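You operate a simulated robot arm through the tools that you are given. There is no shell and no other tool.

You run a simulated robot arm. Do the job below in one go: nothing can be reset, and whatever is moved stays where it is left.

JOB
The spool box card is pink: swap its green canister for the orange one.
Fine: green canister on the bench top beside the tester; shut the lid, latch it, wait till the card is blue. The spools stay. Set down upright: canister.

The check looks at the end state, three seconds after you hand in, the way a careful person would. Anything else that was tipped, shoved, dropped, spilled or broken makes it a failure. A push-on lid holds only when it is set on centred and level and pressed home; a screw cap is set on level and turned clockwise until tight.

ROBOT AND FRAMES
A 6-joint arm with a fingered hand, fixed in place. Base frame: the origin is on the floor under the middle of its stand, x ahead of it, y to its left, z up. Lengths are in m, angles in rad, forces in N, time in s.
With the tool pointing down near the work surface it reaches from about 0.26 to 0.7 m from the base axis. Its first joint turns from -2.897 to 2.897 rad. Payload 4 kg.
Tool frame: the origin (TCP) lies between the finger pads and is the grasp point; the fingertips stand 0.026 m ahead of it; z points along the fingers, y is the line along which they close. The gripper opens to 0.148 m; its body begins 0.073 m behind the TCP. The gripper is a hand of 3 fingers: y runs from the thumb to the fingers, the wrist lies at [0, 0, -0.239] in the tool frame, and closing takes about 1.5 s.
Orientation is that of the tool frame in the base frame, as [roll, pitch, yaw] about the fixed x, y, z axes, in that order (R = Rz(yaw) Ry(pitch) Rx(roll)). With the fingers straight down and closing along the base's y, the tool's x points along the base's -x, its y along +y and its z along -z.

CONTROLS
- The arm moves only by the tool send_rows. Its arguments are lists of equal length, an entry for each row: "travel": the shift along the base's x, y, z in units of 200 mm (1.0 is 200 mm), a list of three; "turn": the turn, a rotation vector about the base's x, y, z in units of 180 degrees (1.0 is 180 degrees), a list of three. In form: {"travel": [[dx, dy, dz], ...], "turn": [[ax, ay, az], ...]}. A call has 1 to 20 rows; each row is the pose to reach, as a shift and turn from the pose commanded when the call began. "fingers" is the gripper command, from -1 (fully open) to 1 (shut), values between in proportion, set as the call begins (left out, the last holds). A call with a number of a shift or a turn outside -1 to 1 is refused whole. Each row takes 0.2 s and may step no farther than 0.05 m and 0.15 rad from the row before; otherwise, or with a gripper value out of range, the whole call is refused. A pose out of reach is approached as far as the arm can. The call stops where the force on the tool passes 70 N (or 10 N more than at its start, if that is more) or the arm is blocked; 0.2 s more then pass. Each finger travels about 0.153 m/s and halts on what it meets, pressing with about 22 N; the grip force reading is that of the motor and also rises with nothing between the fingers. The clock runs only during rows and for 0.2 s after the last one: add rows that repeat a pose to give the fingers time. The reply holds the time, the measured pose of the TCP, the force on the tool along the base axes, the opening and the grip force, in the units named above and with some noise, with the torque about the TCP (base axes, N m) and any sound that the robot's microphone picked up.
- Cameras (640 x 400 px; columns grow to the right, rows downward): "scene" is fixed at [0.0472, 0.5028, 1.441]; the picture's right is [-0.37, -0.93, 0.00], its down [-0.64, 0.25, -0.73] and it looks along [0.68, -0.27, -0.68] (base axes); focal length 214 px, centre (320, 200). "wrist" rides on the gripper at [0.068, -0.039, -0.09] in the tool frame; the picture's right is [0.50, 0.87, 0.00], its down [-0.65, 0.38, -0.65] and it looks along [-0.57, 0.33, 0.76] (tool axes); focal length 222 px, centre (320, 200). There is no depth. A picture from a camera that has moved, and an enlarged one, comes with that camera's place and axes in the base frame and with its lens. The place of the scene camera against the robot may be out by one fixed shift of up to 0.012 m in any direction.
- camera(camera): a new picture of that camera. The clock stands still meanwhile.
- raise_lower(by): moves the trunk up (or, below 0, down) by that many m; the arm rides with it, the base frame stays. It gives what a move gives, with no picture.
- grasp_type(shape): the hand has 3 fingers and takes this shape, open, in about a second: jaw (thumb against the fingers, like two jaws); tri (thumb and two fingers); tip (a fingertip pinch); poke (one finger out to press); point (the index stretched); flat (the hand flat); cup (the hand cupped); fist (a fist). The gripper value then closes the fingers along that shape, each until it touches; the sizes above hold for jaw. It gives what a move gives, with no picture.
- inspect(camera, box): a new picture of the part [left, top, right, bottom] of that camera's present view, enlarged. The clock stands still meanwhile.
- job_done(): hands the job in; it is judged then, once.

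Nothing tells you positions but the pictures and the camera data. Unless the task says otherwise, let go and move clear before handing in.

The tools are called after "Request:" as name(argument=value, ...) on one line, values as JSON. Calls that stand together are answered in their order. send_rows: Moves the arm, as the interface text tells. Its arguments: {"type":"object","properties":{"travel":{"type":"array","items":{"type":"array","items":{"type":"number"}}},"turn":{"type":"array","items":{"type":"array","items":{"type":"number"}}},"fingers":{"type":"number"}},"required":["travel","turn"]} The other tools are called the same way: raise_lower (by) moves the trunk up or down; grasp_type (shape) gives the hand a shape; camera (camera) takes a picture; inspect (camera, box) takes an enlarged picture of a part of a camera's view; job_done () hands the job in.

At the start:

```text
time: 0.0
tcp_pos: [0.3241, 0.1204, 1.3833]
orientation: [3.141, -0.001, -3.14]
force: [0.2, -0.2, 0.5]
moment: [0.01, 0.05, 0.02]
grip_width: 0.1478
grasp_force: 0.0
shape: jaw
trunk travel left (down, up): [-0.275, 0.042]
```

scene: 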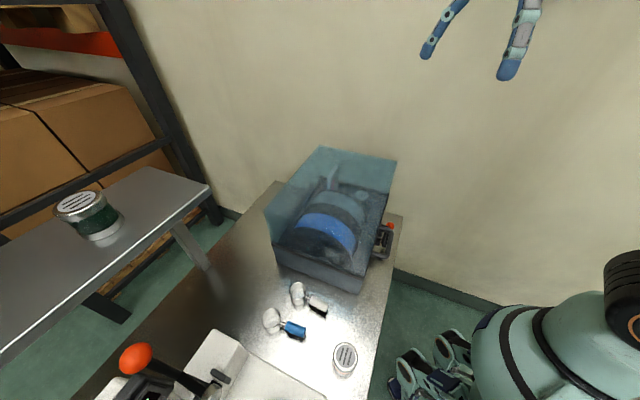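
wrist: 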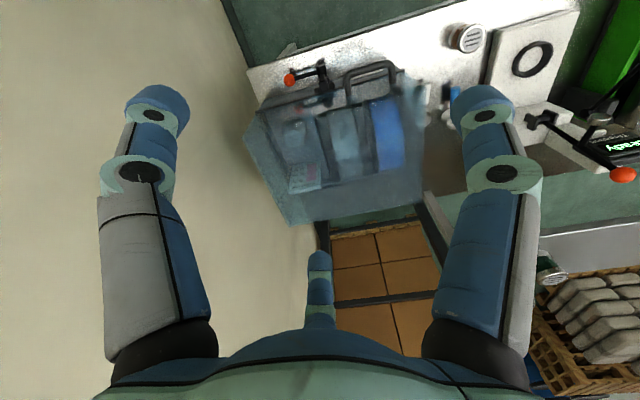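

I see a transparent lidded box on a bench, a tester with an orange lever, a few small items, and a canister with a green band on a side shelf. I'll look closer before moving.

Request:
inspect(camera="scene", box=[240, 130, 440, 300])

Request:
inspect(camera="scene", box=[60, 260, 400, 400])

Request:
inspect(camera="scene", box=[0, 160, 240, 320])

Request:
inspect(camera="wrist", box=[230, 20, 450, 240])

Request:
inspect(camera="wrist", box=[420, 0, 640, 200])

```text
2.35 times, centred on (340, 215) of scene
camera zoom: at [0.0472, 0.5028, 1.441], right [-0.37, -0.93, 0.0], down [-0.64, 0.25, -0.73], along [0.68, -0.27, -0.68], focal length 505 px, centre (273, 165)
```

zoom: 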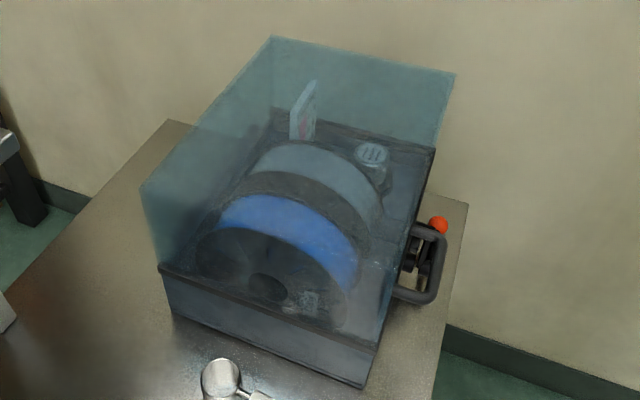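

```text
1.88 times, centred on (230, 330) of scene
camera zoom: at [0.0472, 0.5028, 1.441], right [-0.37, -0.93, 0.0], down [-0.64, 0.25, -0.73], along [0.68, -0.27, -0.68], focal length 404 px, centre (489, -45)
```

zoom: 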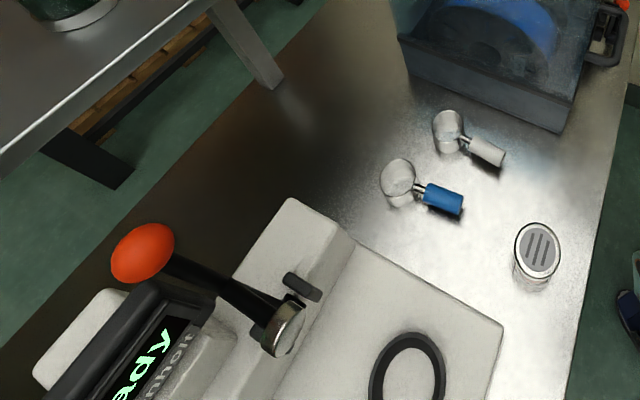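

```text
2.50 times, centred on (120, 240) of scene
camera zoom: at [0.0472, 0.5028, 1.441], right [-0.37, -0.93, 0.0], down [-0.64, 0.25, -0.73], along [0.68, -0.27, -0.68], focal length 536 px, centre (820, 100)
```

zoom: 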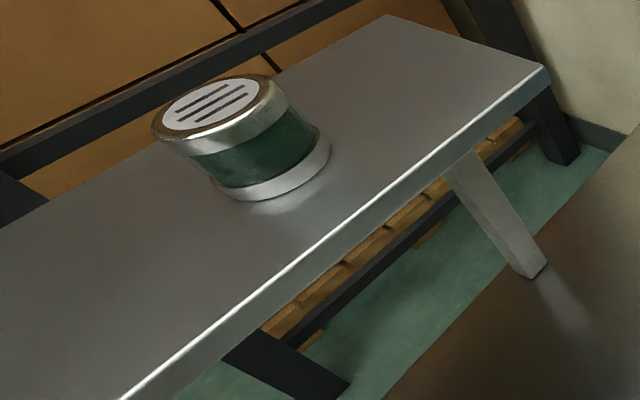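

```text
1.82 times, centred on (340, 130) of wrist
camera zoom: at [0.257, 0.0817, 1.4727], right [-0.5, 0.87, 0.0], down [0.65, 0.38, 0.65], along [0.57, 0.33, -0.76], focal length 404 px, centre (284, 327)
```

zoom: 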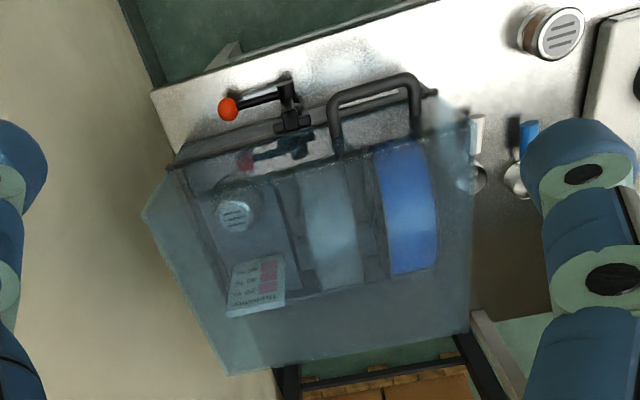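

```text
2.00 times, centred on (530, 100) of wrist
camera zoom: at [0.257, 0.0817, 1.4727], right [-0.5, 0.87, 0.0], down [0.65, 0.38, 0.65], along [0.57, 0.33, -0.76], focal length 444 px, centre (-100, 400)
```

zoom: 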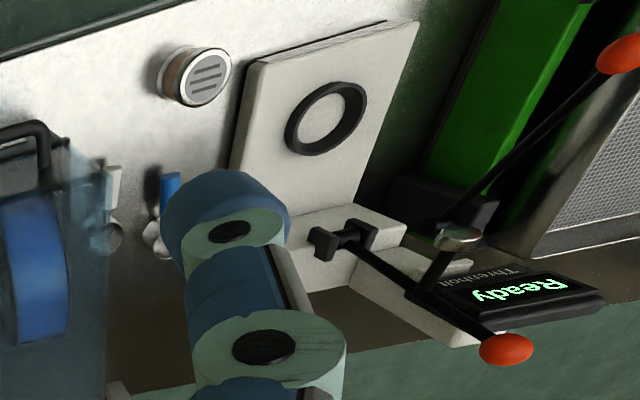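

The box sits turned about 45° on the bench, its latch and handle side facing the robot, and the orange-knobbed latch is near (0.42, 0.08, 0.855). I'll turn to look straight at the box front from a lower height, staying clear of it.

Request:
send_rows(travel=[[0, 0, -0.2], [0, 0, -0.4], [0, 0, -0.6], [0, 0, -0.8]], turn=[[0, 0, 0.02], [0, 0, 0.04], [0, 0, 0.06], [0, 0, 0.0833]])

Request:
camera(camera="wrist")

Request:
camera(camera="scene")

```text
time: 1.0
tcp_pos: [0.3256, 0.1217, 1.2211]
orientation: [3.141, 0.003, -2.877]
force: [-1.0, 0.4, -0.3]
moment: [-0.05, 0.03, 0.0]
grip_width: 0.148
grasp_force: 0.0
shape: jaw
trunk travel left (down, up): [-0.275, 0.042]
```

```text
taken
camera wrist: at [0.2713, 0.0661, 1.3115], right [-0.71, 0.71, 0.0], down [0.53, 0.54, 0.65], along [0.46, 0.46, -0.76], focal length 222 px, centre (320, 200)
```

wrist: 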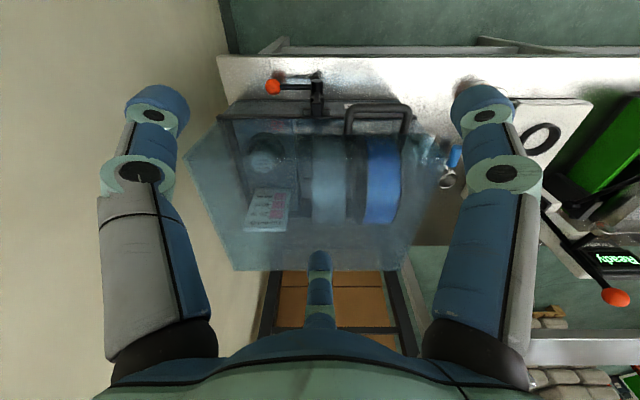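

```text
taken
```

scene: 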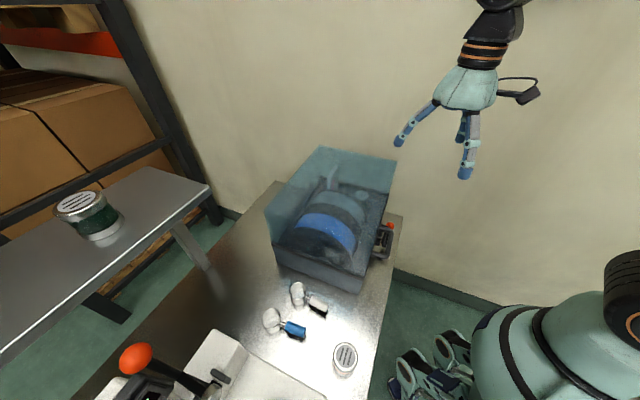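

I now face the box squarely; the picture is upside-down (image top is the side near the robot). I'll zoom in on the latch, handle, card and canister.

Request:
inspect(camera="wrist", box=[180, 40, 340, 140])

Request:
inspect(camera="wrist", box=[180, 120, 340, 240])

Request:
inspect(camera="wrist", box=[300, 60, 460, 160])

Request:
inspect(camera="wrist", box=[440, 40, 640, 320])

```text
4.00 times, centred on (260, 90) of wrist
camera zoom: at [0.2713, 0.0661, 1.3115], right [-0.71, 0.71, 0.0], down [0.53, 0.54, 0.65], along [0.46, 0.46, -0.76], focal length 888 px, centre (560, 640)
```

zoom: 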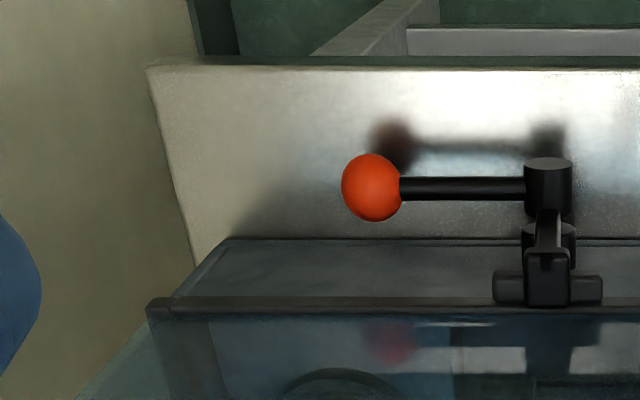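

```text
3.33 times, centred on (260, 180) of wrist
camera zoom: at [0.2713, 0.0661, 1.3115], right [-0.71, 0.71, 0.0], down [0.53, 0.54, 0.65], along [0.46, 0.46, -0.76], focal length 740 px, centre (520, 267)
```

zoom: 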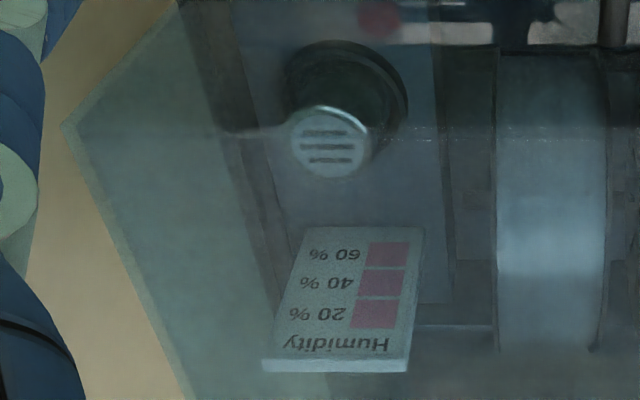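

```text
4.00 times, centred on (380, 110) of wrist
camera zoom: at [0.2713, 0.0661, 1.3115], right [-0.71, 0.71, 0.0], down [0.53, 0.54, 0.65], along [0.46, 0.46, -0.76], focal length 888 px, centre (80, 560)
```

zoom: 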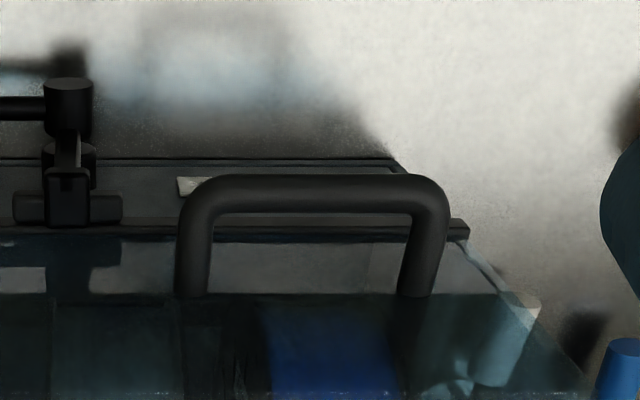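

```text
1.43 times, centred on (540, 180) of wrist
camera zoom: at [0.2713, 0.0661, 1.3115], right [-0.71, 0.71, 0.0], down [0.53, 0.54, 0.65], along [0.46, 0.46, -0.76], focal length 317 px, centre (6, 229)
```

zoom: 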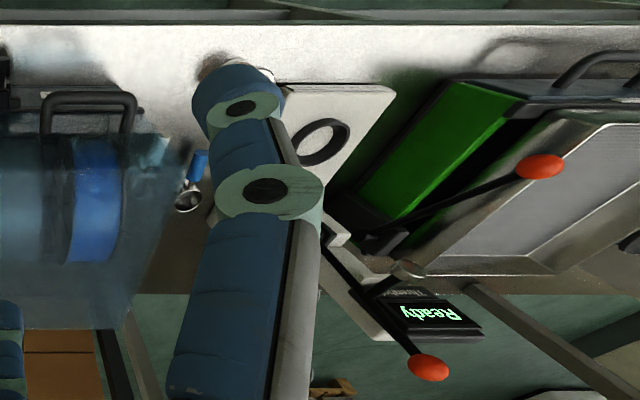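

The card reads pink and the canister inside is green. I want a better look at the latch mechanism, the handle and the bench canister, so I zoom the scene camera.

Request:
inspect(camera="scene", box=[360, 210, 410, 260])

Request:
inspect(camera="scene", box=[320, 330, 370, 390])

Request:
inspect(camera="scene", box=[300, 160, 400, 240])

Request:
inspect(camera="scene", box=[250, 270, 340, 350])

```text
8.00 times, centred on (385, 235) of scene
camera zoom: at [0.0472, 0.5028, 1.441], right [-0.37, -0.93, 0.0], down [-0.64, 0.25, -0.73], along [0.68, -0.27, -0.68], focal length 1716 px, centre (-200, -80)
```

zoom: 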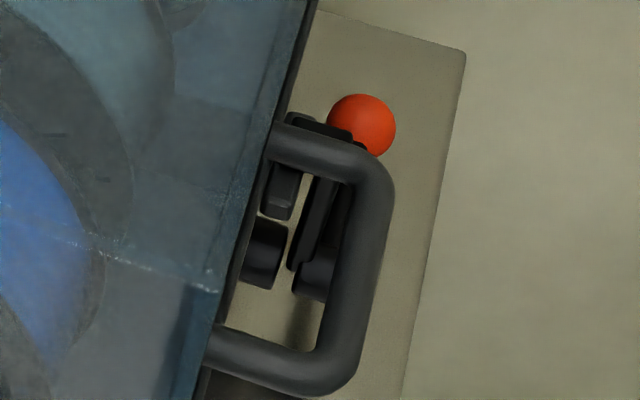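

```text
6.67 times, centred on (345, 360) of scene
camera zoom: at [0.0472, 0.5028, 1.441], right [-0.37, -0.93, 0.0], down [-0.64, 0.25, -0.73], along [0.68, -0.27, -0.68], focal length 1430 px, centre (153, -867)
```

zoom: 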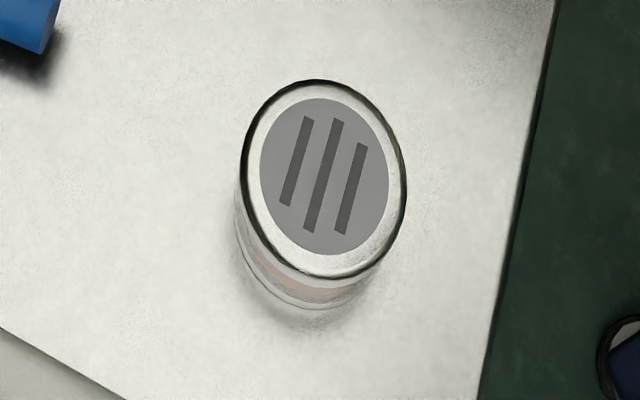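

```text
5.00 times, centred on (350, 200) of scene
camera zoom: at [0.0472, 0.5028, 1.441], right [-0.37, -0.93, 0.0], down [-0.64, 0.25, -0.73], along [0.68, -0.27, -0.68], focal length 1072 px, centre (170, 200)
```

zoom: 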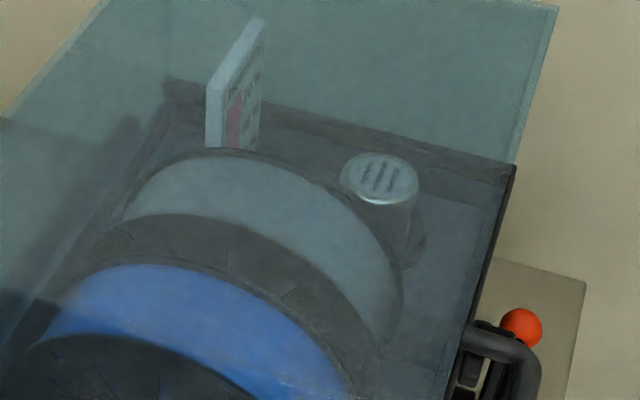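

```text
5.00 times, centred on (295, 310) of scene
camera zoom: at [0.0472, 0.5028, 1.441], right [-0.37, -0.93, 0.0], down [-0.64, 0.25, -0.73], along [0.68, -0.27, -0.68], focal length 1072 px, centre (445, -350)
```

zoom: 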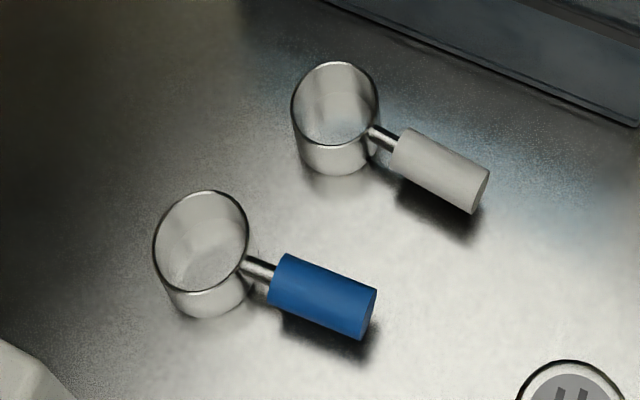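

The knob triangulates to about (e1 0.352, e2 −0.234, z 0.857) in a bench-aligned frame; the handle bar lies at z≈0.99 and the lid top at z≈1.06. I'll back off toward the robot, tilt the hand and look at the latch more horizontally.

Request:
send_rows(travel=[[-0.03, -0.09, -0.1], [-0.06, -0.2, -0.25], [-0.1, -0.3, -0.45], [-0.13, -0.4, -0.65], [-0.17, -0.495, -0.85], [-0.17, -0.495, -1.0]], turn=[[0.015, -0.015, 0], [0.035, -0.035, 0], [0.055, -0.055, 0], [0.075, -0.075, 0], [0.095, -0.095, 0], [0.11, -0.11, 0]])

Request:
camera(camera="wrist")

Request:
inspect(camera="wrist", box=[220, 40, 420, 165])

```text
time: 2.4
tcp_pos: [0.3025, 0.0168, 1.029]
orientation: [2.882, 0.418, -2.937]
force: [0.0, 0.6, 0.1]
moment: [0.0, 0.04, 0.02]
grip_width: 0.1478
grasp_force: 0.1
shape: jaw
out of reach, approached as far as the arm can: row 6
trunk travel left (down, up): [-0.275, 0.042]
```

```text
taken
camera wrist: at [0.2261, -0.062, 1.0713], right [-0.71, 0.71, 0.0], down [0.26, 0.25, 0.93], along [0.66, 0.66, -0.36], focal length 222 px, centre (320, 200)
```

wrist: 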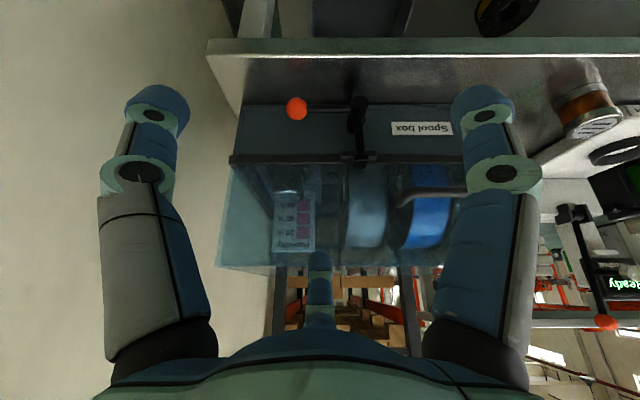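

```text
3.20 times, centred on (320, 102) of wrist
camera zoom: at [0.2261, -0.062, 1.0713], right [-0.71, 0.71, 0.0], down [0.26, 0.25, 0.93], along [0.66, 0.66, -0.36], focal length 711 px, centre (320, 512)
```

zoom: 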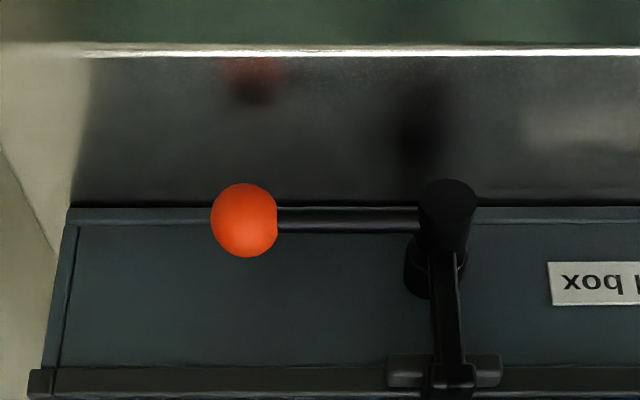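

The label reads "Spool box"; the latch has a hub on the front wall with a lever to the side and a hook over the rim. Bench top is at z≈0.803 and the orange canister's top at about (e1 0.382, e2 0.199, z 0.855). Before touching anything I'll test how the hand closes in free air.

Request:
send_rows(travel=[[0, 0, 0.1], [0, 0, 0.1], [0, 0, 0.1], [0, 0, 0.1], [0, 0, 0.1], [0, 0, 0.1], [0, 0, 0.1], [0, 0, 0.1]], turn=[[0, 0, 0], [0, 0, 0], [0, 0, 0], [0, 0, 0], [0, 0, 0], [0, 0, 0], [0, 0, 0], [0, 0, 0]], fingers=0.3)

Request:
camera(camera="wrist")

Request:
inspect(camera="scene", box=[380, 100, 580, 240])

```text
time: 4.2
tcp_pos: [0.3039, 0.018, 1.05]
orientation: [2.881, 0.419, -2.936]
force: [-0.2, -0.3, 0.3]
moment: [0.0, -0.01, 0.01]
grip_width: 0.0522
grasp_force: 0.0
shape: jaw
trunk travel left (down, up): [-0.275, 0.042]
```

```text
taken
camera wrist: at [0.2261, -0.0612, 1.0924], right [-0.71, 0.71, 0.0], down [0.25, 0.26, 0.93], along [0.66, 0.66, -0.36], focal length 222 px, centre (320, 200)
```

wrist: 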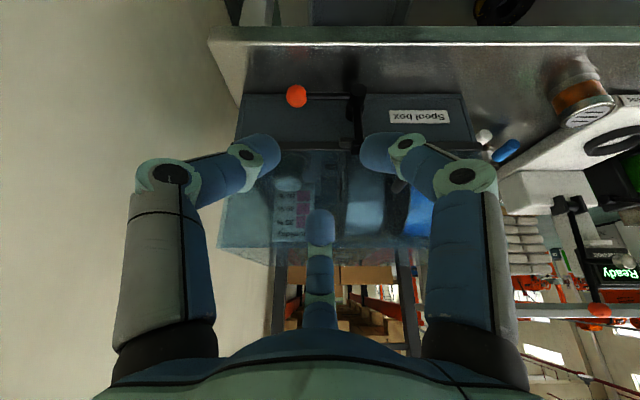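

```text
2.86 times, centred on (480, 170) of scene
camera zoom: at [0.0472, 0.5028, 1.441], right [-0.37, -0.93, 0.0], down [-0.64, 0.25, -0.73], along [0.68, -0.27, -0.68], focal length 613 px, centre (-137, 286)
```

zoom: 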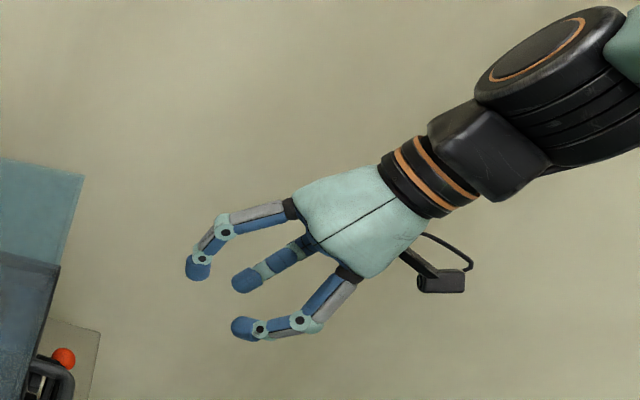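

The bench canister is clearly orange, and the three fingers close radially. I'll check the other hand shapes in free air to choose the right ones for the handle and latch.

Request:
grasp_type(shape="tip")

Request:
camera(camera="wrist")

Request:
send_rows(travel=[[0, 0, 0], [0, 0, 0], [0, 0, 0], [0, 0, 0], [0, 0, 0], [0, 0, 0], [0, 0, 0], [0, 0, 0]], turn=[[0, 0, 0], [0, 0, 0], [0, 0, 0], [0, 0, 0], [0, 0, 0], [0, 0, 0], [0, 0, 0], [0, 0, 0]], fingers=0.6)

Request:
camera(camera="wrist")

Request:
grasp_type(shape="poke")

Request:
camera(camera="wrist")

Request:
inspect(camera="scene", box=[380, 100, 580, 240])

```text
time: 5.1
tcp_pos: [0.305, 0.0176, 1.049]
orientation: [2.883, 0.419, -2.936]
force: [-0.1, 0.5, 0.3]
moment: [-0.06, -0.01, 0.01]
grip_width: 0.1481
grasp_force: 0.1
shape: tip
trunk travel left (down, up): [-0.275, 0.042]
```

```text
taken
camera wrist: at [0.2261, -0.0612, 1.0924], right [-0.71, 0.71, 0.0], down [0.25, 0.26, 0.93], along [0.66, 0.66, -0.36], focal length 222 px, centre (320, 200)
```

wrist: 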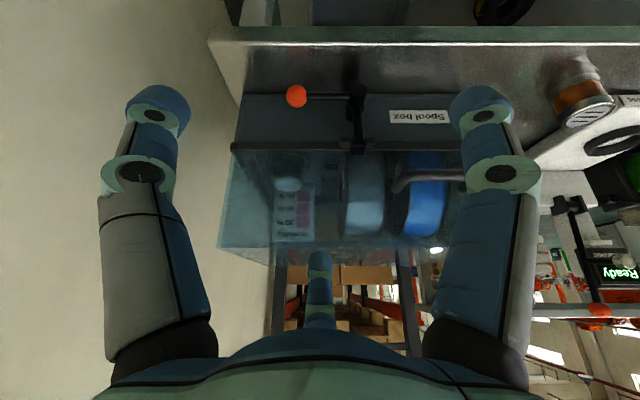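

```text
time: 6.9
tcp_pos: [0.3038, 0.018, 1.0492]
orientation: [2.881, 0.417, -2.935]
force: [-0.1, -0.7, -0.4]
moment: [0.0, -0.01, 0.01]
grip_width: 0.0299
grasp_force: 0.0
shape: tip
trunk travel left (down, up): [-0.275, 0.042]
```

```text
taken
camera wrist: at [0.2261, -0.0612, 1.0924], right [-0.71, 0.71, 0.0], down [0.25, 0.26, 0.93], along [0.66, 0.66, -0.36], focal length 222 px, centre (320, 200)
```

wrist: 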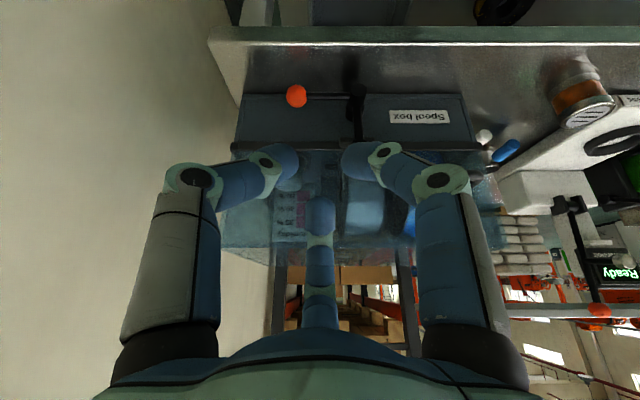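

```text
time: 7.8
tcp_pos: [0.3035, 0.0193, 1.0487]
orientation: [2.88, 0.42, -2.934]
force: [0.3, 0.3, -1.0]
moment: [0.0, -0.02, 0.0]
grip_width: 0.0001
grasp_force: 0.0
shape: poke
trunk travel left (down, up): [-0.275, 0.042]
```

```text
taken
camera wrist: at [0.2261, -0.0612, 1.0924], right [-0.71, 0.71, 0.0], down [0.25, 0.26, 0.93], along [0.66, 0.66, -0.36], focal length 222 px, centre (320, 200)
```

wrist: 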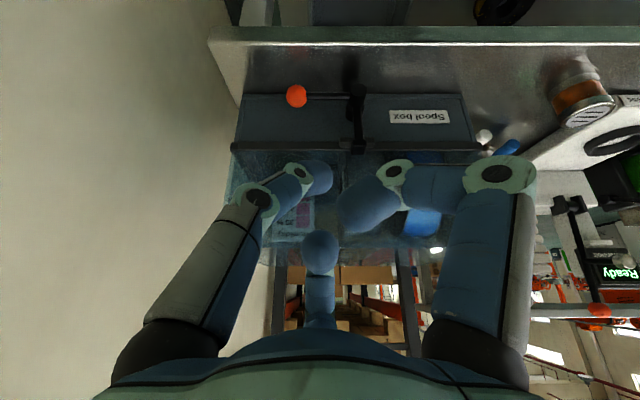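

```text
2.86 times, centred on (480, 170) of scene
camera zoom: at [0.0472, 0.5028, 1.441], right [-0.37, -0.93, 0.0], down [-0.64, 0.25, -0.73], along [0.68, -0.27, -0.68], focal length 613 px, centre (-137, 286)
```

zoom: 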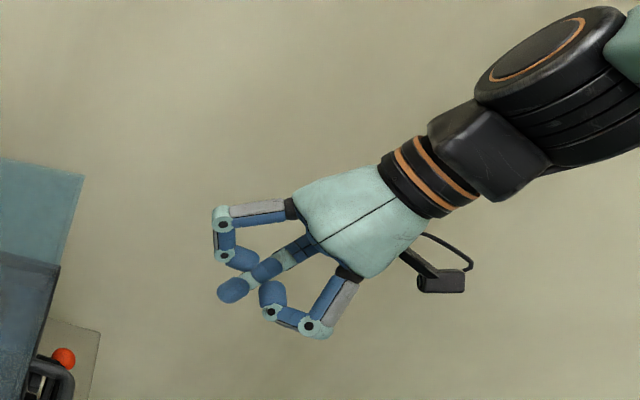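

Poke stretches the thumb along the tool axis while the other fingers curl. Next I'll rise, level the hand and look down over the box's far side to find the hinge and check what lies behind it.

Request:
send_rows(travel=[[0, 0, 0.2], [0, 0, 0.4], [0, 0, 0.6], [0, 0, 0.8], [0, 0, 1.0]], turn=[[-0.022, 0.022, 0], [-0.044, 0.044, 0], [-0.066, 0.066, 0], [-0.088, 0.088, 0], [-0.11, 0.11, 0]])

Request:
send_rows(travel=[[0.12, 0.15, 0.1], [0.24, 0.3, 0.2], [0.36, 0.46, 0.3], [0.48, 0.62, 0.4], [0.6, 0.8, 0.5], [0.75, 1.0, 0.5]], turn=[[0, 0, 0], [0, 0, 0], [0, 0, 0], [0, 0, 0], [0, 0, 0], [0, 0, 0]])

Request:
camera(camera="wrist")

Request:
camera(camera="scene")

```text
time: 9.0
tcp_pos: [0.3052, 0.016, 1.2495]
orientation: [-3.141, -0.001, -2.88]
force: [-0.1, 0.2, 0.8]
moment: [0.02, 0.02, 0.01]
grip_width: 0.0
grasp_force: 0.1
shape: poke
trunk travel left (down, up): [-0.275, 0.042]
```

```text
time: 10.4
tcp_pos: [0.4563, 0.2187, 1.3492]
orientation: [-3.139, -0.004, -2.88]
force: [-0.1, 0.3, 0.0]
moment: [-0.04, 0.04, 0.01]
grip_width: 0.0
grasp_force: 0.0
shape: poke
trunk travel left (down, up): [-0.275, 0.042]
```

```text
taken
camera wrist: at [0.4024, 0.1631, 1.4392], right [-0.71, 0.71, 0.0], down [0.54, 0.54, 0.65], along [0.46, 0.46, -0.76], focal length 222 px, centre (320, 200)
```

wrist: 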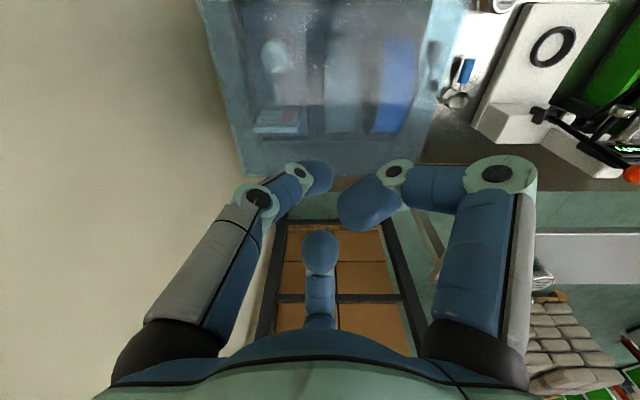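

```text
taken
```

scene: 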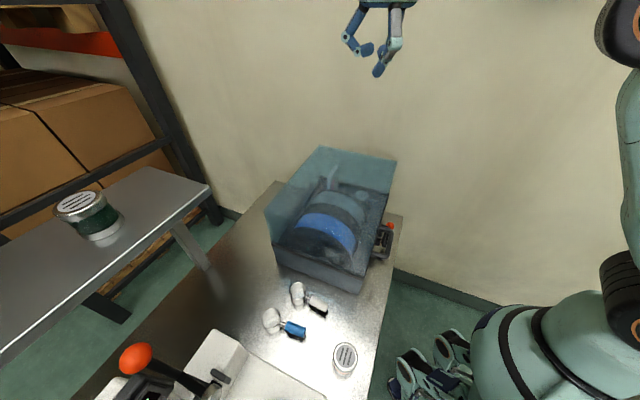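

Request:
inspect(camera="wrist", box=[190, 0, 510, 200])

Request:
inspect(camera="scene", box=[250, 140, 350, 280])

```text
2.00 times, centred on (350, 100) of wrist
camera zoom: at [0.4024, 0.1631, 1.4392], right [-0.71, 0.71, 0.0], down [0.54, 0.54, 0.65], along [0.46, 0.46, -0.76], focal length 444 px, centre (260, 400)
```

zoom: 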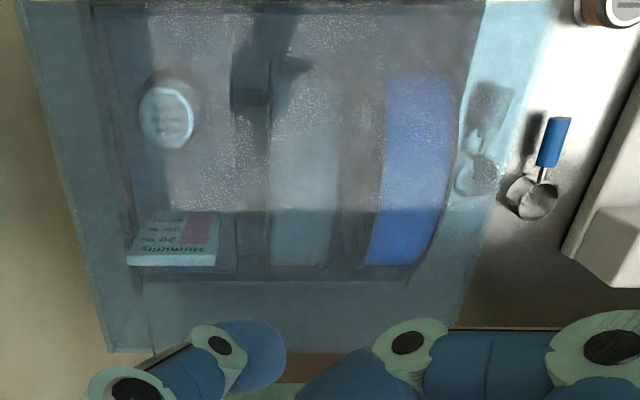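

```text
2.86 times, centred on (300, 210) of scene
camera zoom: at [0.0472, 0.5028, 1.441], right [-0.37, -0.93, 0.0], down [-0.64, 0.25, -0.73], along [0.68, -0.27, -0.68], focal length 613 px, centre (377, 171)
```

zoom: 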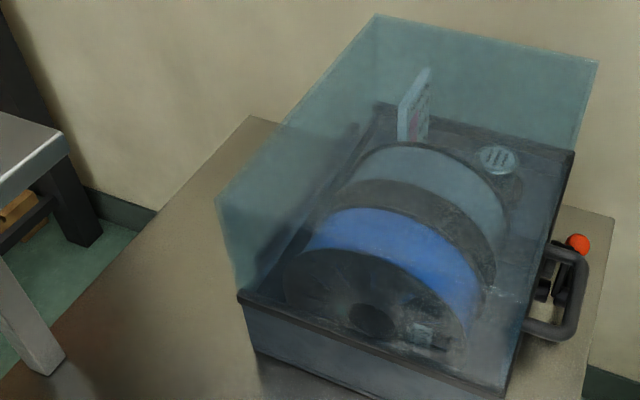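

The lid spans about e1 0.385–0.66, e2 −0.326–0.032, with the hinge most likely along the far edge. I'll study the poke finger's shape up close, since it may be the hook I need for lifting the latch lever.

Request:
inspect(camera="wrist", box=[100, 120, 560, 400])

Request:
inspect(camera="scene", box=[310, 0, 440, 90])

Request:
grasp_type(shape="point")

Request:
camera(camera="wrist")

Request:
inspect(camera="scene", box=[310, 0, 440, 90])

Request:
grasp_type(shape="cup")

Request:
camera(camera="wrist")

Request:
inspect(camera="scene", box=[310, 0, 440, 90])

```text
1.39 times, centred on (330, 260) of wrist
camera zoom: at [0.4024, 0.1631, 1.4392], right [-0.71, 0.71, 0.0], down [0.54, 0.54, 0.65], along [0.46, 0.46, -0.76], focal length 309 px, centre (306, 116)
```

zoom: 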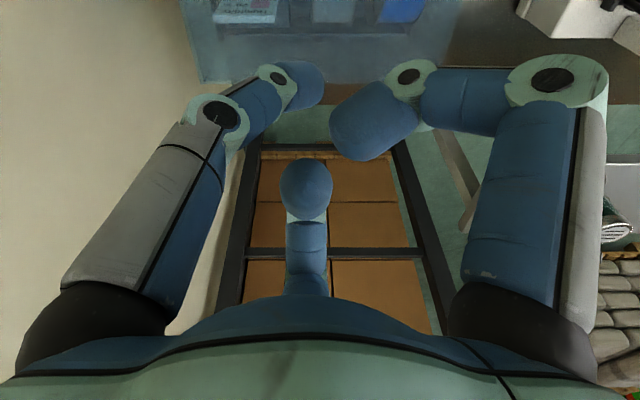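

```text
4.44 times, centred on (375, 45) of scene
camera zoom: at [0.0472, 0.5028, 1.441], right [-0.37, -0.93, 0.0], down [-0.64, 0.25, -0.73], along [0.68, -0.27, -0.68], focal length 953 px, centre (76, 889)
```

zoom: 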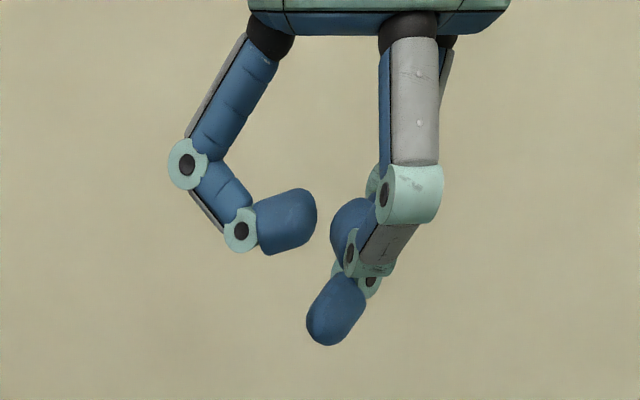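

```text
time: 11.3
tcp_pos: [0.4553, 0.217, 1.3492]
orientation: [3.141, 0.002, -2.881]
force: [0.5, 0.2, -0.2]
moment: [0.01, -0.02, 0.03]
grip_width: 0.142
grasp_force: 0.1
shape: point
trunk travel left (down, up): [-0.275, 0.042]
```

```text
taken
camera wrist: at [0.4004, 0.1606, 1.4401], right [-0.71, 0.71, 0.0], down [0.53, 0.54, 0.65], along [0.46, 0.46, -0.76], focal length 222 px, centre (320, 200)
```

wrist: 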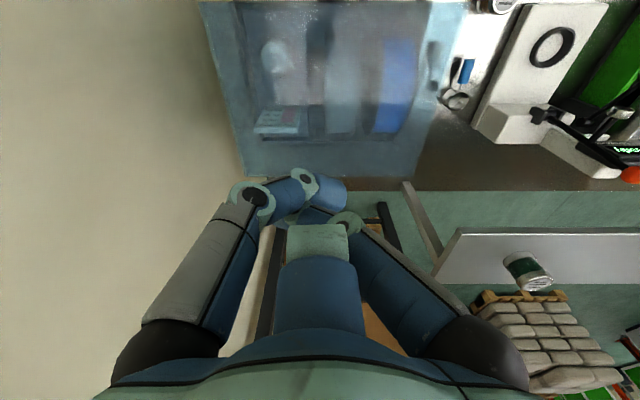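

```text
4.44 times, centred on (375, 45) of scene
camera zoom: at [0.0472, 0.5028, 1.441], right [-0.37, -0.93, 0.0], down [-0.64, 0.25, -0.73], along [0.68, -0.27, -0.68], focal length 953 px, centre (76, 889)
```

zoom: 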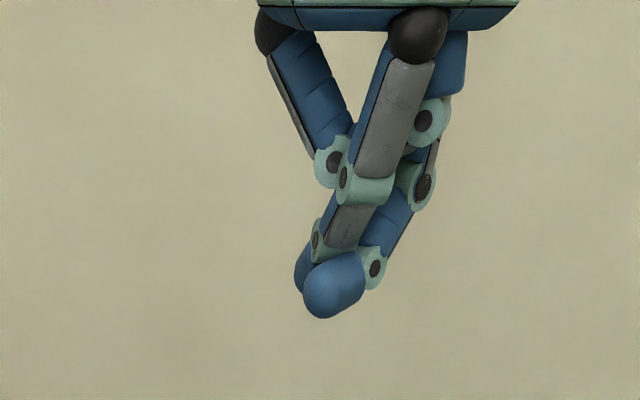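

```text
time: 12.2
tcp_pos: [0.4549, 0.2167, 1.3496]
orientation: [-3.141, 0.001, -2.881]
force: [0.3, -0.9, 0.5]
moment: [-0.03, 0.01, -0.02]
grip_width: 0.0413
grasp_force: 0.1
shape: cup
trunk travel left (down, up): [-0.275, 0.042]
```

```text
taken
camera wrist: at [0.4003, 0.1605, 1.4402], right [-0.71, 0.71, 0.0], down [0.53, 0.54, 0.65], along [0.46, 0.46, -0.76], focal length 222 px, centre (320, 200)
```

wrist: 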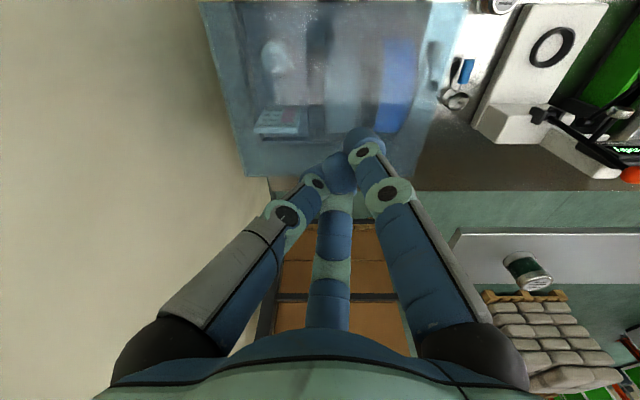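

```text
4.44 times, centred on (375, 45) of scene
camera zoom: at [0.0472, 0.5028, 1.441], right [-0.37, -0.93, 0.0], down [-0.64, 0.25, -0.73], along [0.68, -0.27, -0.68], focal length 953 px, centre (76, 889)
```

zoom: 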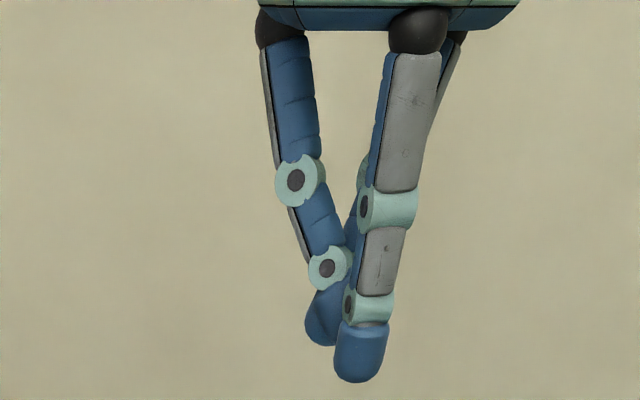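

The shelf canister is another green one that the job doesn't mention, so I'll leave it alone. I'll turn the hand so the hooked poke finger points at the box, and stand off in front of the latch knob.

Request:
send_rows(travel=[[-0.03, -0.11, 0], [-0.06, -0.22, 0], [-0.09, -0.33, 0], [-0.12, -0.44, 0], [-0.15, -0.55, 0], [-0.18, -0.66, 0], [-0.21, -0.77, 0], [-0.228, -0.875, 0]], turn=[[0, 0, -0.042], [0, 0, -0.084], [0, 0, -0.126], [0, 0, -0.168], [0, 0, -0.21], [0, 0, -0.252], [0, 0, -0.294], [0, 0, -0.333]])

Request:
grasp_type(shape="poke")

Request:
send_rows(travel=[[-0.03, -0.03, -0.2], [-0.06, -0.06, -0.4], [-0.1, -0.1, -0.6], [-0.14, -0.14, -0.8], [-0.18, -0.18, -1.0]], turn=[[0.022, -0.022, 0], [0.044, -0.044, 0], [0.066, -0.066, 0], [0.088, -0.088, 0], [0.11, -0.11, 0]])

Request:
camera(camera="wrist")

Request:
camera(camera="scene")

```text
time: 14.0
tcp_pos: [0.4092, 0.0432, 1.3503]
orientation: [3.14, -0.001, 2.356]
force: [-0.8, 0.2, 0.4]
moment: [0.03, 0.01, -0.02]
grip_width: 0.0424
grasp_force: 0.0
shape: cup
trunk travel left (down, up): [-0.275, 0.042]
```

```text
time: 14.9
tcp_pos: [0.4095, 0.0444, 1.3511]
orientation: [-3.14, 0.0, 2.358]
force: [-0.6, 0.0, 0.2]
moment: [0.04, 0.02, -0.02]
grip_width: 0.0
grasp_force: 0.1
shape: poke
trunk travel left (down, up): [-0.275, 0.042]
```

```text
time: 16.1
tcp_pos: [0.3727, 0.0087, 1.1503]
orientation: [2.652, 0.0, 2.356]
force: [0.4, -0.4, 0.3]
moment: [0.03, 0.0, 0.0]
grip_width: 0.0002
grasp_force: 0.0
shape: poke
trunk travel left (down, up): [-0.275, 0.042]
```

```text
taken
camera wrist: at [0.2709, 0.0007, 1.2105], right [0.19, 0.89, 0.41], down [0.48, -0.44, 0.76], along [0.86, 0.05, -0.51], focal length 222 px, centre (320, 200)
```

wrist: 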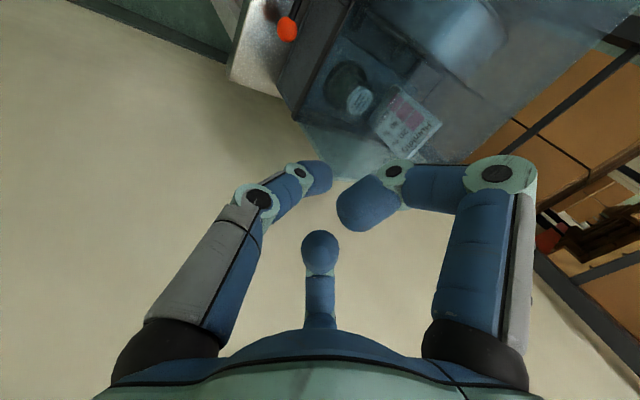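

```text
taken
```

scene: 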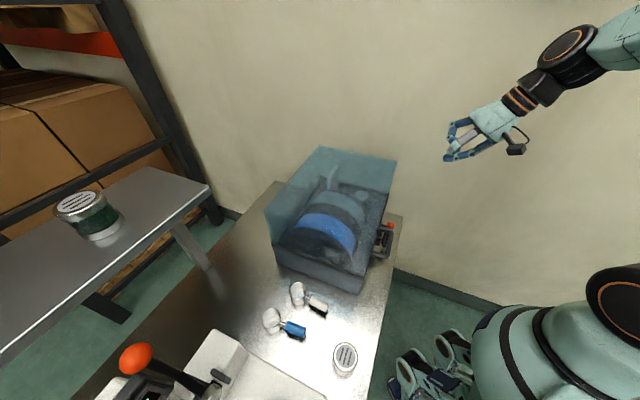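

Request:
inspect(camera="scene", box=[430, 80, 540, 170])

Request:
inspect(camera="wrist", box=[180, 0, 440, 160])

```text
4.44 times, centred on (485, 125) of scene
camera zoom: at [0.0472, 0.5028, 1.441], right [-0.37, -0.93, 0.0], down [-0.64, 0.25, -0.73], along [0.68, -0.27, -0.68], focal length 953 px, centre (-413, 533)
```

zoom: 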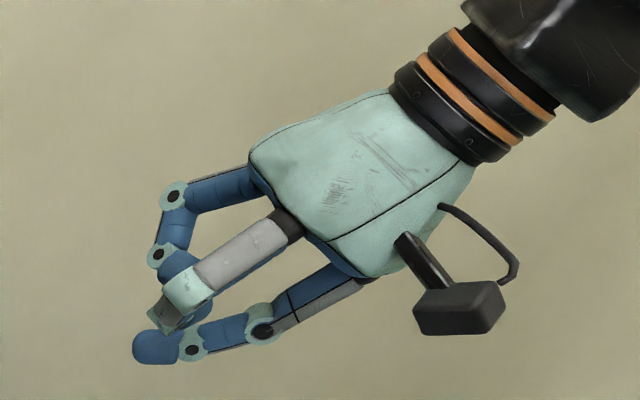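

```text
2.46 times, centred on (310, 80) of wrist
camera zoom: at [0.2709, 0.0007, 1.2105], right [0.19, 0.89, 0.41], down [0.48, -0.44, 0.76], along [0.86, 0.05, -0.51], focal length 547 px, centre (345, 495)
```

zoom: 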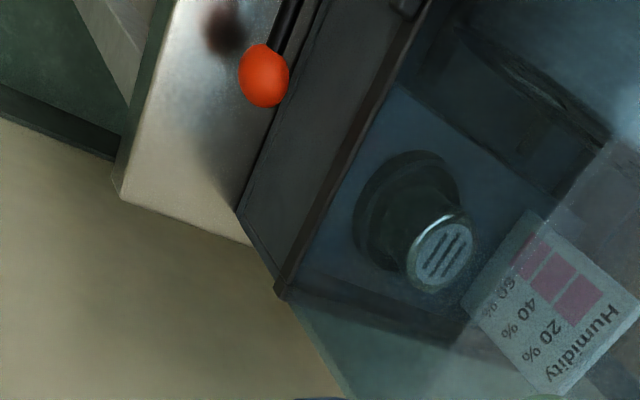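

The hooked fingertip lies horizontal about 18 mm below the TCP with this tilt. I'll lower the hand in front of the knob, still clear of the box, and look again.

Request:
send_rows(travel=[[-0.01, 0.02, -0.2], [-0.02, 0.04, -0.4], [-0.04, 0.06, -0.6], [-0.05, 0.08, -0.8], [-0.06, 0.095, -1.0]], turn=[[0, 0, 0], [0, 0, 0], [0, 0, 0], [0, 0, 0], [0, 0, 0]])

Request:
camera(camera="wrist")

Request:
inspect(camera="scene", box=[340, 130, 520, 280])

```text
time: 17.3
tcp_pos: [0.363, 0.0251, 0.9493]
orientation: [2.655, 0.0, 2.358]
force: [-0.7, 0.4, -0.2]
moment: [-0.01, 0.0, 0.0]
grip_width: 0.0001
grasp_force: 0.0
shape: poke
trunk travel left (down, up): [-0.275, 0.042]
```

```text
taken
camera wrist: at [0.262, 0.0184, 1.0111], right [0.19, 0.89, 0.41], down [0.48, -0.44, 0.76], along [0.86, 0.06, -0.52], focal length 222 px, centre (320, 200)
```

wrist: 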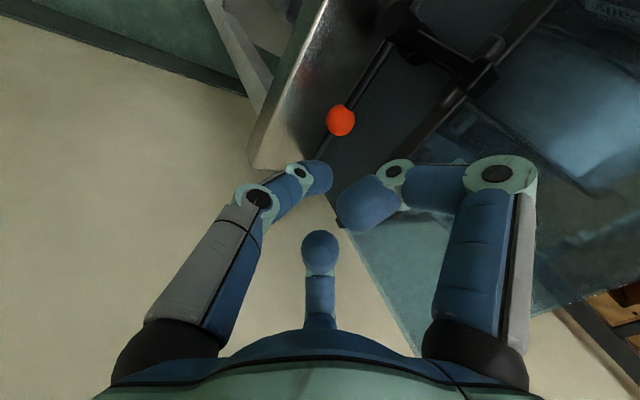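

```text
2.67 times, centred on (430, 205) of scene
camera zoom: at [0.0472, 0.5028, 1.441], right [-0.37, -0.93, 0.0], down [-0.64, 0.25, -0.73], along [0.68, -0.27, -0.68], focal length 572 px, centre (27, 187)
```

zoom: 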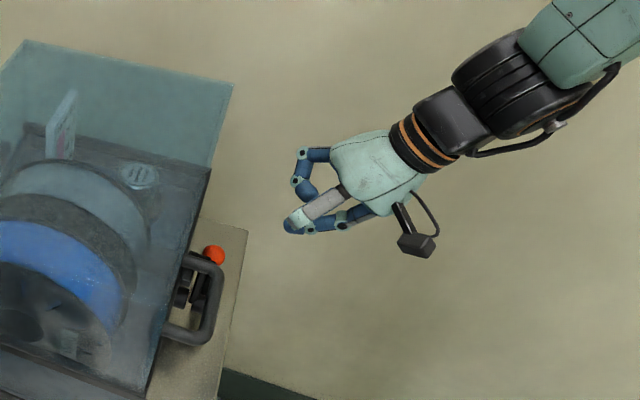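

The knob re-measures at (0.352, −0.2345, 0.850) with 28 mm diameter. I lower the finger to just above the bench, below the knob's underside, still short of it.

Request:
send_rows(travel=[[-0.005, 0.005, -0.2], [-0.01, 0.01, -0.4], [-0.014, 0.014, -0.5], [-0.014, 0.014, -0.555]], turn=[[0, 0, 0], [0, 0, 0], [0, 0, 0], [0, 0, 0]])

Request:
camera(camera="wrist")

Request:
inspect(camera="scene", box=[360, 180, 460, 270])

```text
time: 18.3
tcp_pos: [0.3641, 0.0258, 0.8423]
orientation: [2.656, -0.006, 2.357]
force: [0.2, 0.1, -0.1]
moment: [0.0, 0.03, 0.02]
grip_width: 0.0
grasp_force: 0.0
shape: poke
out of reach, approached as far as the arm can: row 4
trunk travel left (down, up): [-0.275, 0.042]
```

```text
taken
camera wrist: at [0.2635, 0.019, 0.9047], right [0.19, 0.89, 0.41], down [0.49, -0.44, 0.75], along [0.85, 0.06, -0.52], focal length 222 px, centre (320, 200)
```

wrist: 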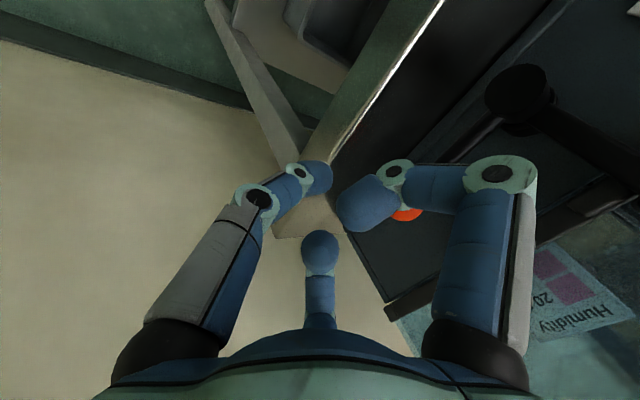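

```text
4.44 times, centred on (410, 225) of scene
camera zoom: at [0.0472, 0.5028, 1.441], right [-0.37, -0.93, 0.0], down [-0.64, 0.25, -0.73], along [0.68, -0.27, -0.68], focal length 953 px, centre (-80, 89)
```

zoom: 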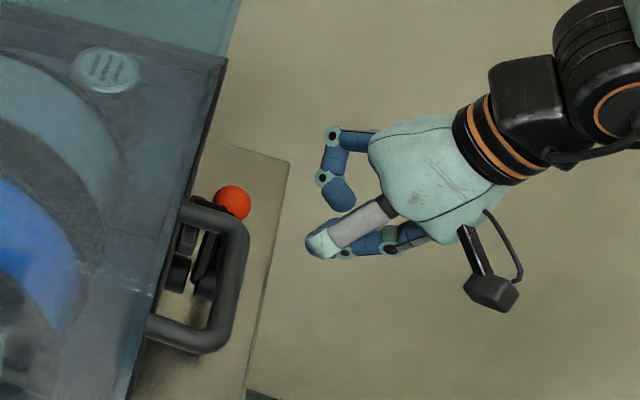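

The arm runs out of downward reach here, so I'll lift the hand and lower the trunk by 0.15 m to regain range.

Request:
send_rows(travel=[[0, 0, 0.2], [0, 0, 0.4], [0, 0, 0.6], [0, 0, 0.75]], turn=[[0, 0, 0], [0, 0, 0], [0, 0, 0], [0, 0, 0]])

Request:
raise_lower(by=-0.15)

Request:
camera(camera="scene")

```text
time: 19.3
tcp_pos: [0.3616, 0.0293, 0.994]
orientation: [2.654, 0.002, 2.357]
force: [0.4, 0.4, -0.5]
moment: [0.04, 0.0, 0.01]
grip_width: 0.0001
grasp_force: 0.0
shape: poke
trunk travel left (down, up): [-0.275, 0.042]
```

```text
time: 21.1
tcp_pos: [0.3622, 0.0278, 0.8432]
orientation: [2.653, 0.002, 2.356]
force: [0.2, -0.4, 0.8]
moment: [0.0, 0.0, 0.02]
grip_width: 0.0
grasp_force: 0.0
shape: poke
trunk travel left (down, up): [-0.125, 0.192]
```

```text
taken
```

scene: 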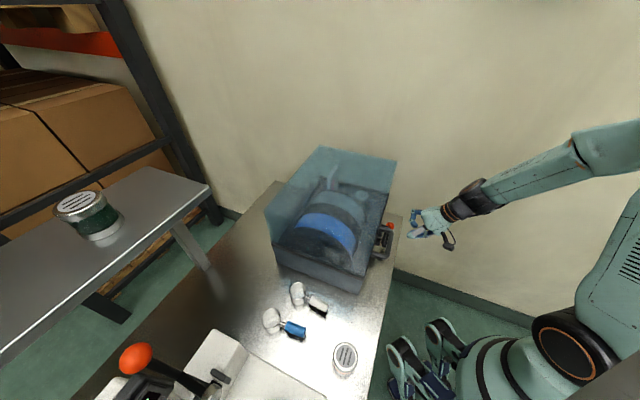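

Now I slide the hooked finger forward under the knob in small steps.

Request:
send_rows(travel=[[0, 0, -0.025], [0.06, 0.06, -0.025], [0.12, 0.12, -0.025], [0.17, 0.17, -0.025]], turn=[[0, 0, 0], [0, 0, 0], [0, 0, 0], [0, 0, 0]])

Request:
camera(camera="wrist")

Request:
inspect(camera="scene", box=[360, 195, 440, 260])

```text
time: 22.1
tcp_pos: [0.3957, 0.0632, 0.8386]
orientation: [2.653, 0.0, 2.356]
force: [0.3, -0.2, -0.2]
moment: [0.03, -0.01, 0.01]
grip_width: 0.0
grasp_force: 0.1
shape: poke
trunk travel left (down, up): [-0.125, 0.192]
```

```text
taken
camera wrist: at [0.2951, 0.0562, 0.8991], right [0.19, 0.89, 0.41], down [0.48, -0.44, 0.76], along [0.86, 0.06, -0.51], focal length 222 px, centre (320, 200)
```

wrist: 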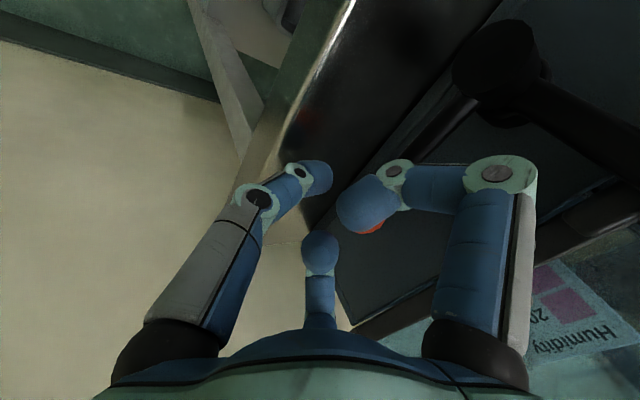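

```text
6.15 times, centred on (400, 228) of scene
camera zoom: at [0.0472, 0.5028, 1.441], right [-0.37, -0.93, 0.0], down [-0.64, 0.25, -0.73], along [0.68, -0.27, -0.68], focal length 1320 px, centre (-172, 31)
```

zoom: 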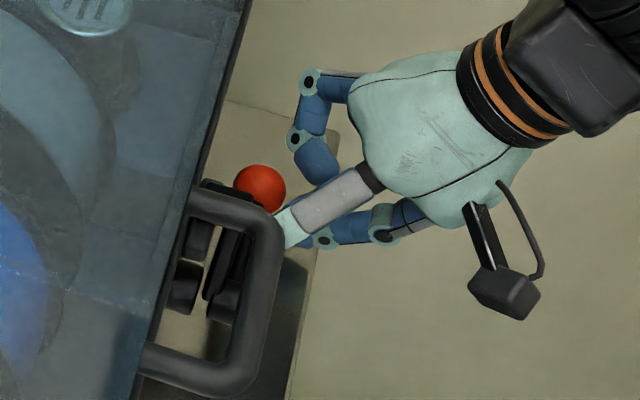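

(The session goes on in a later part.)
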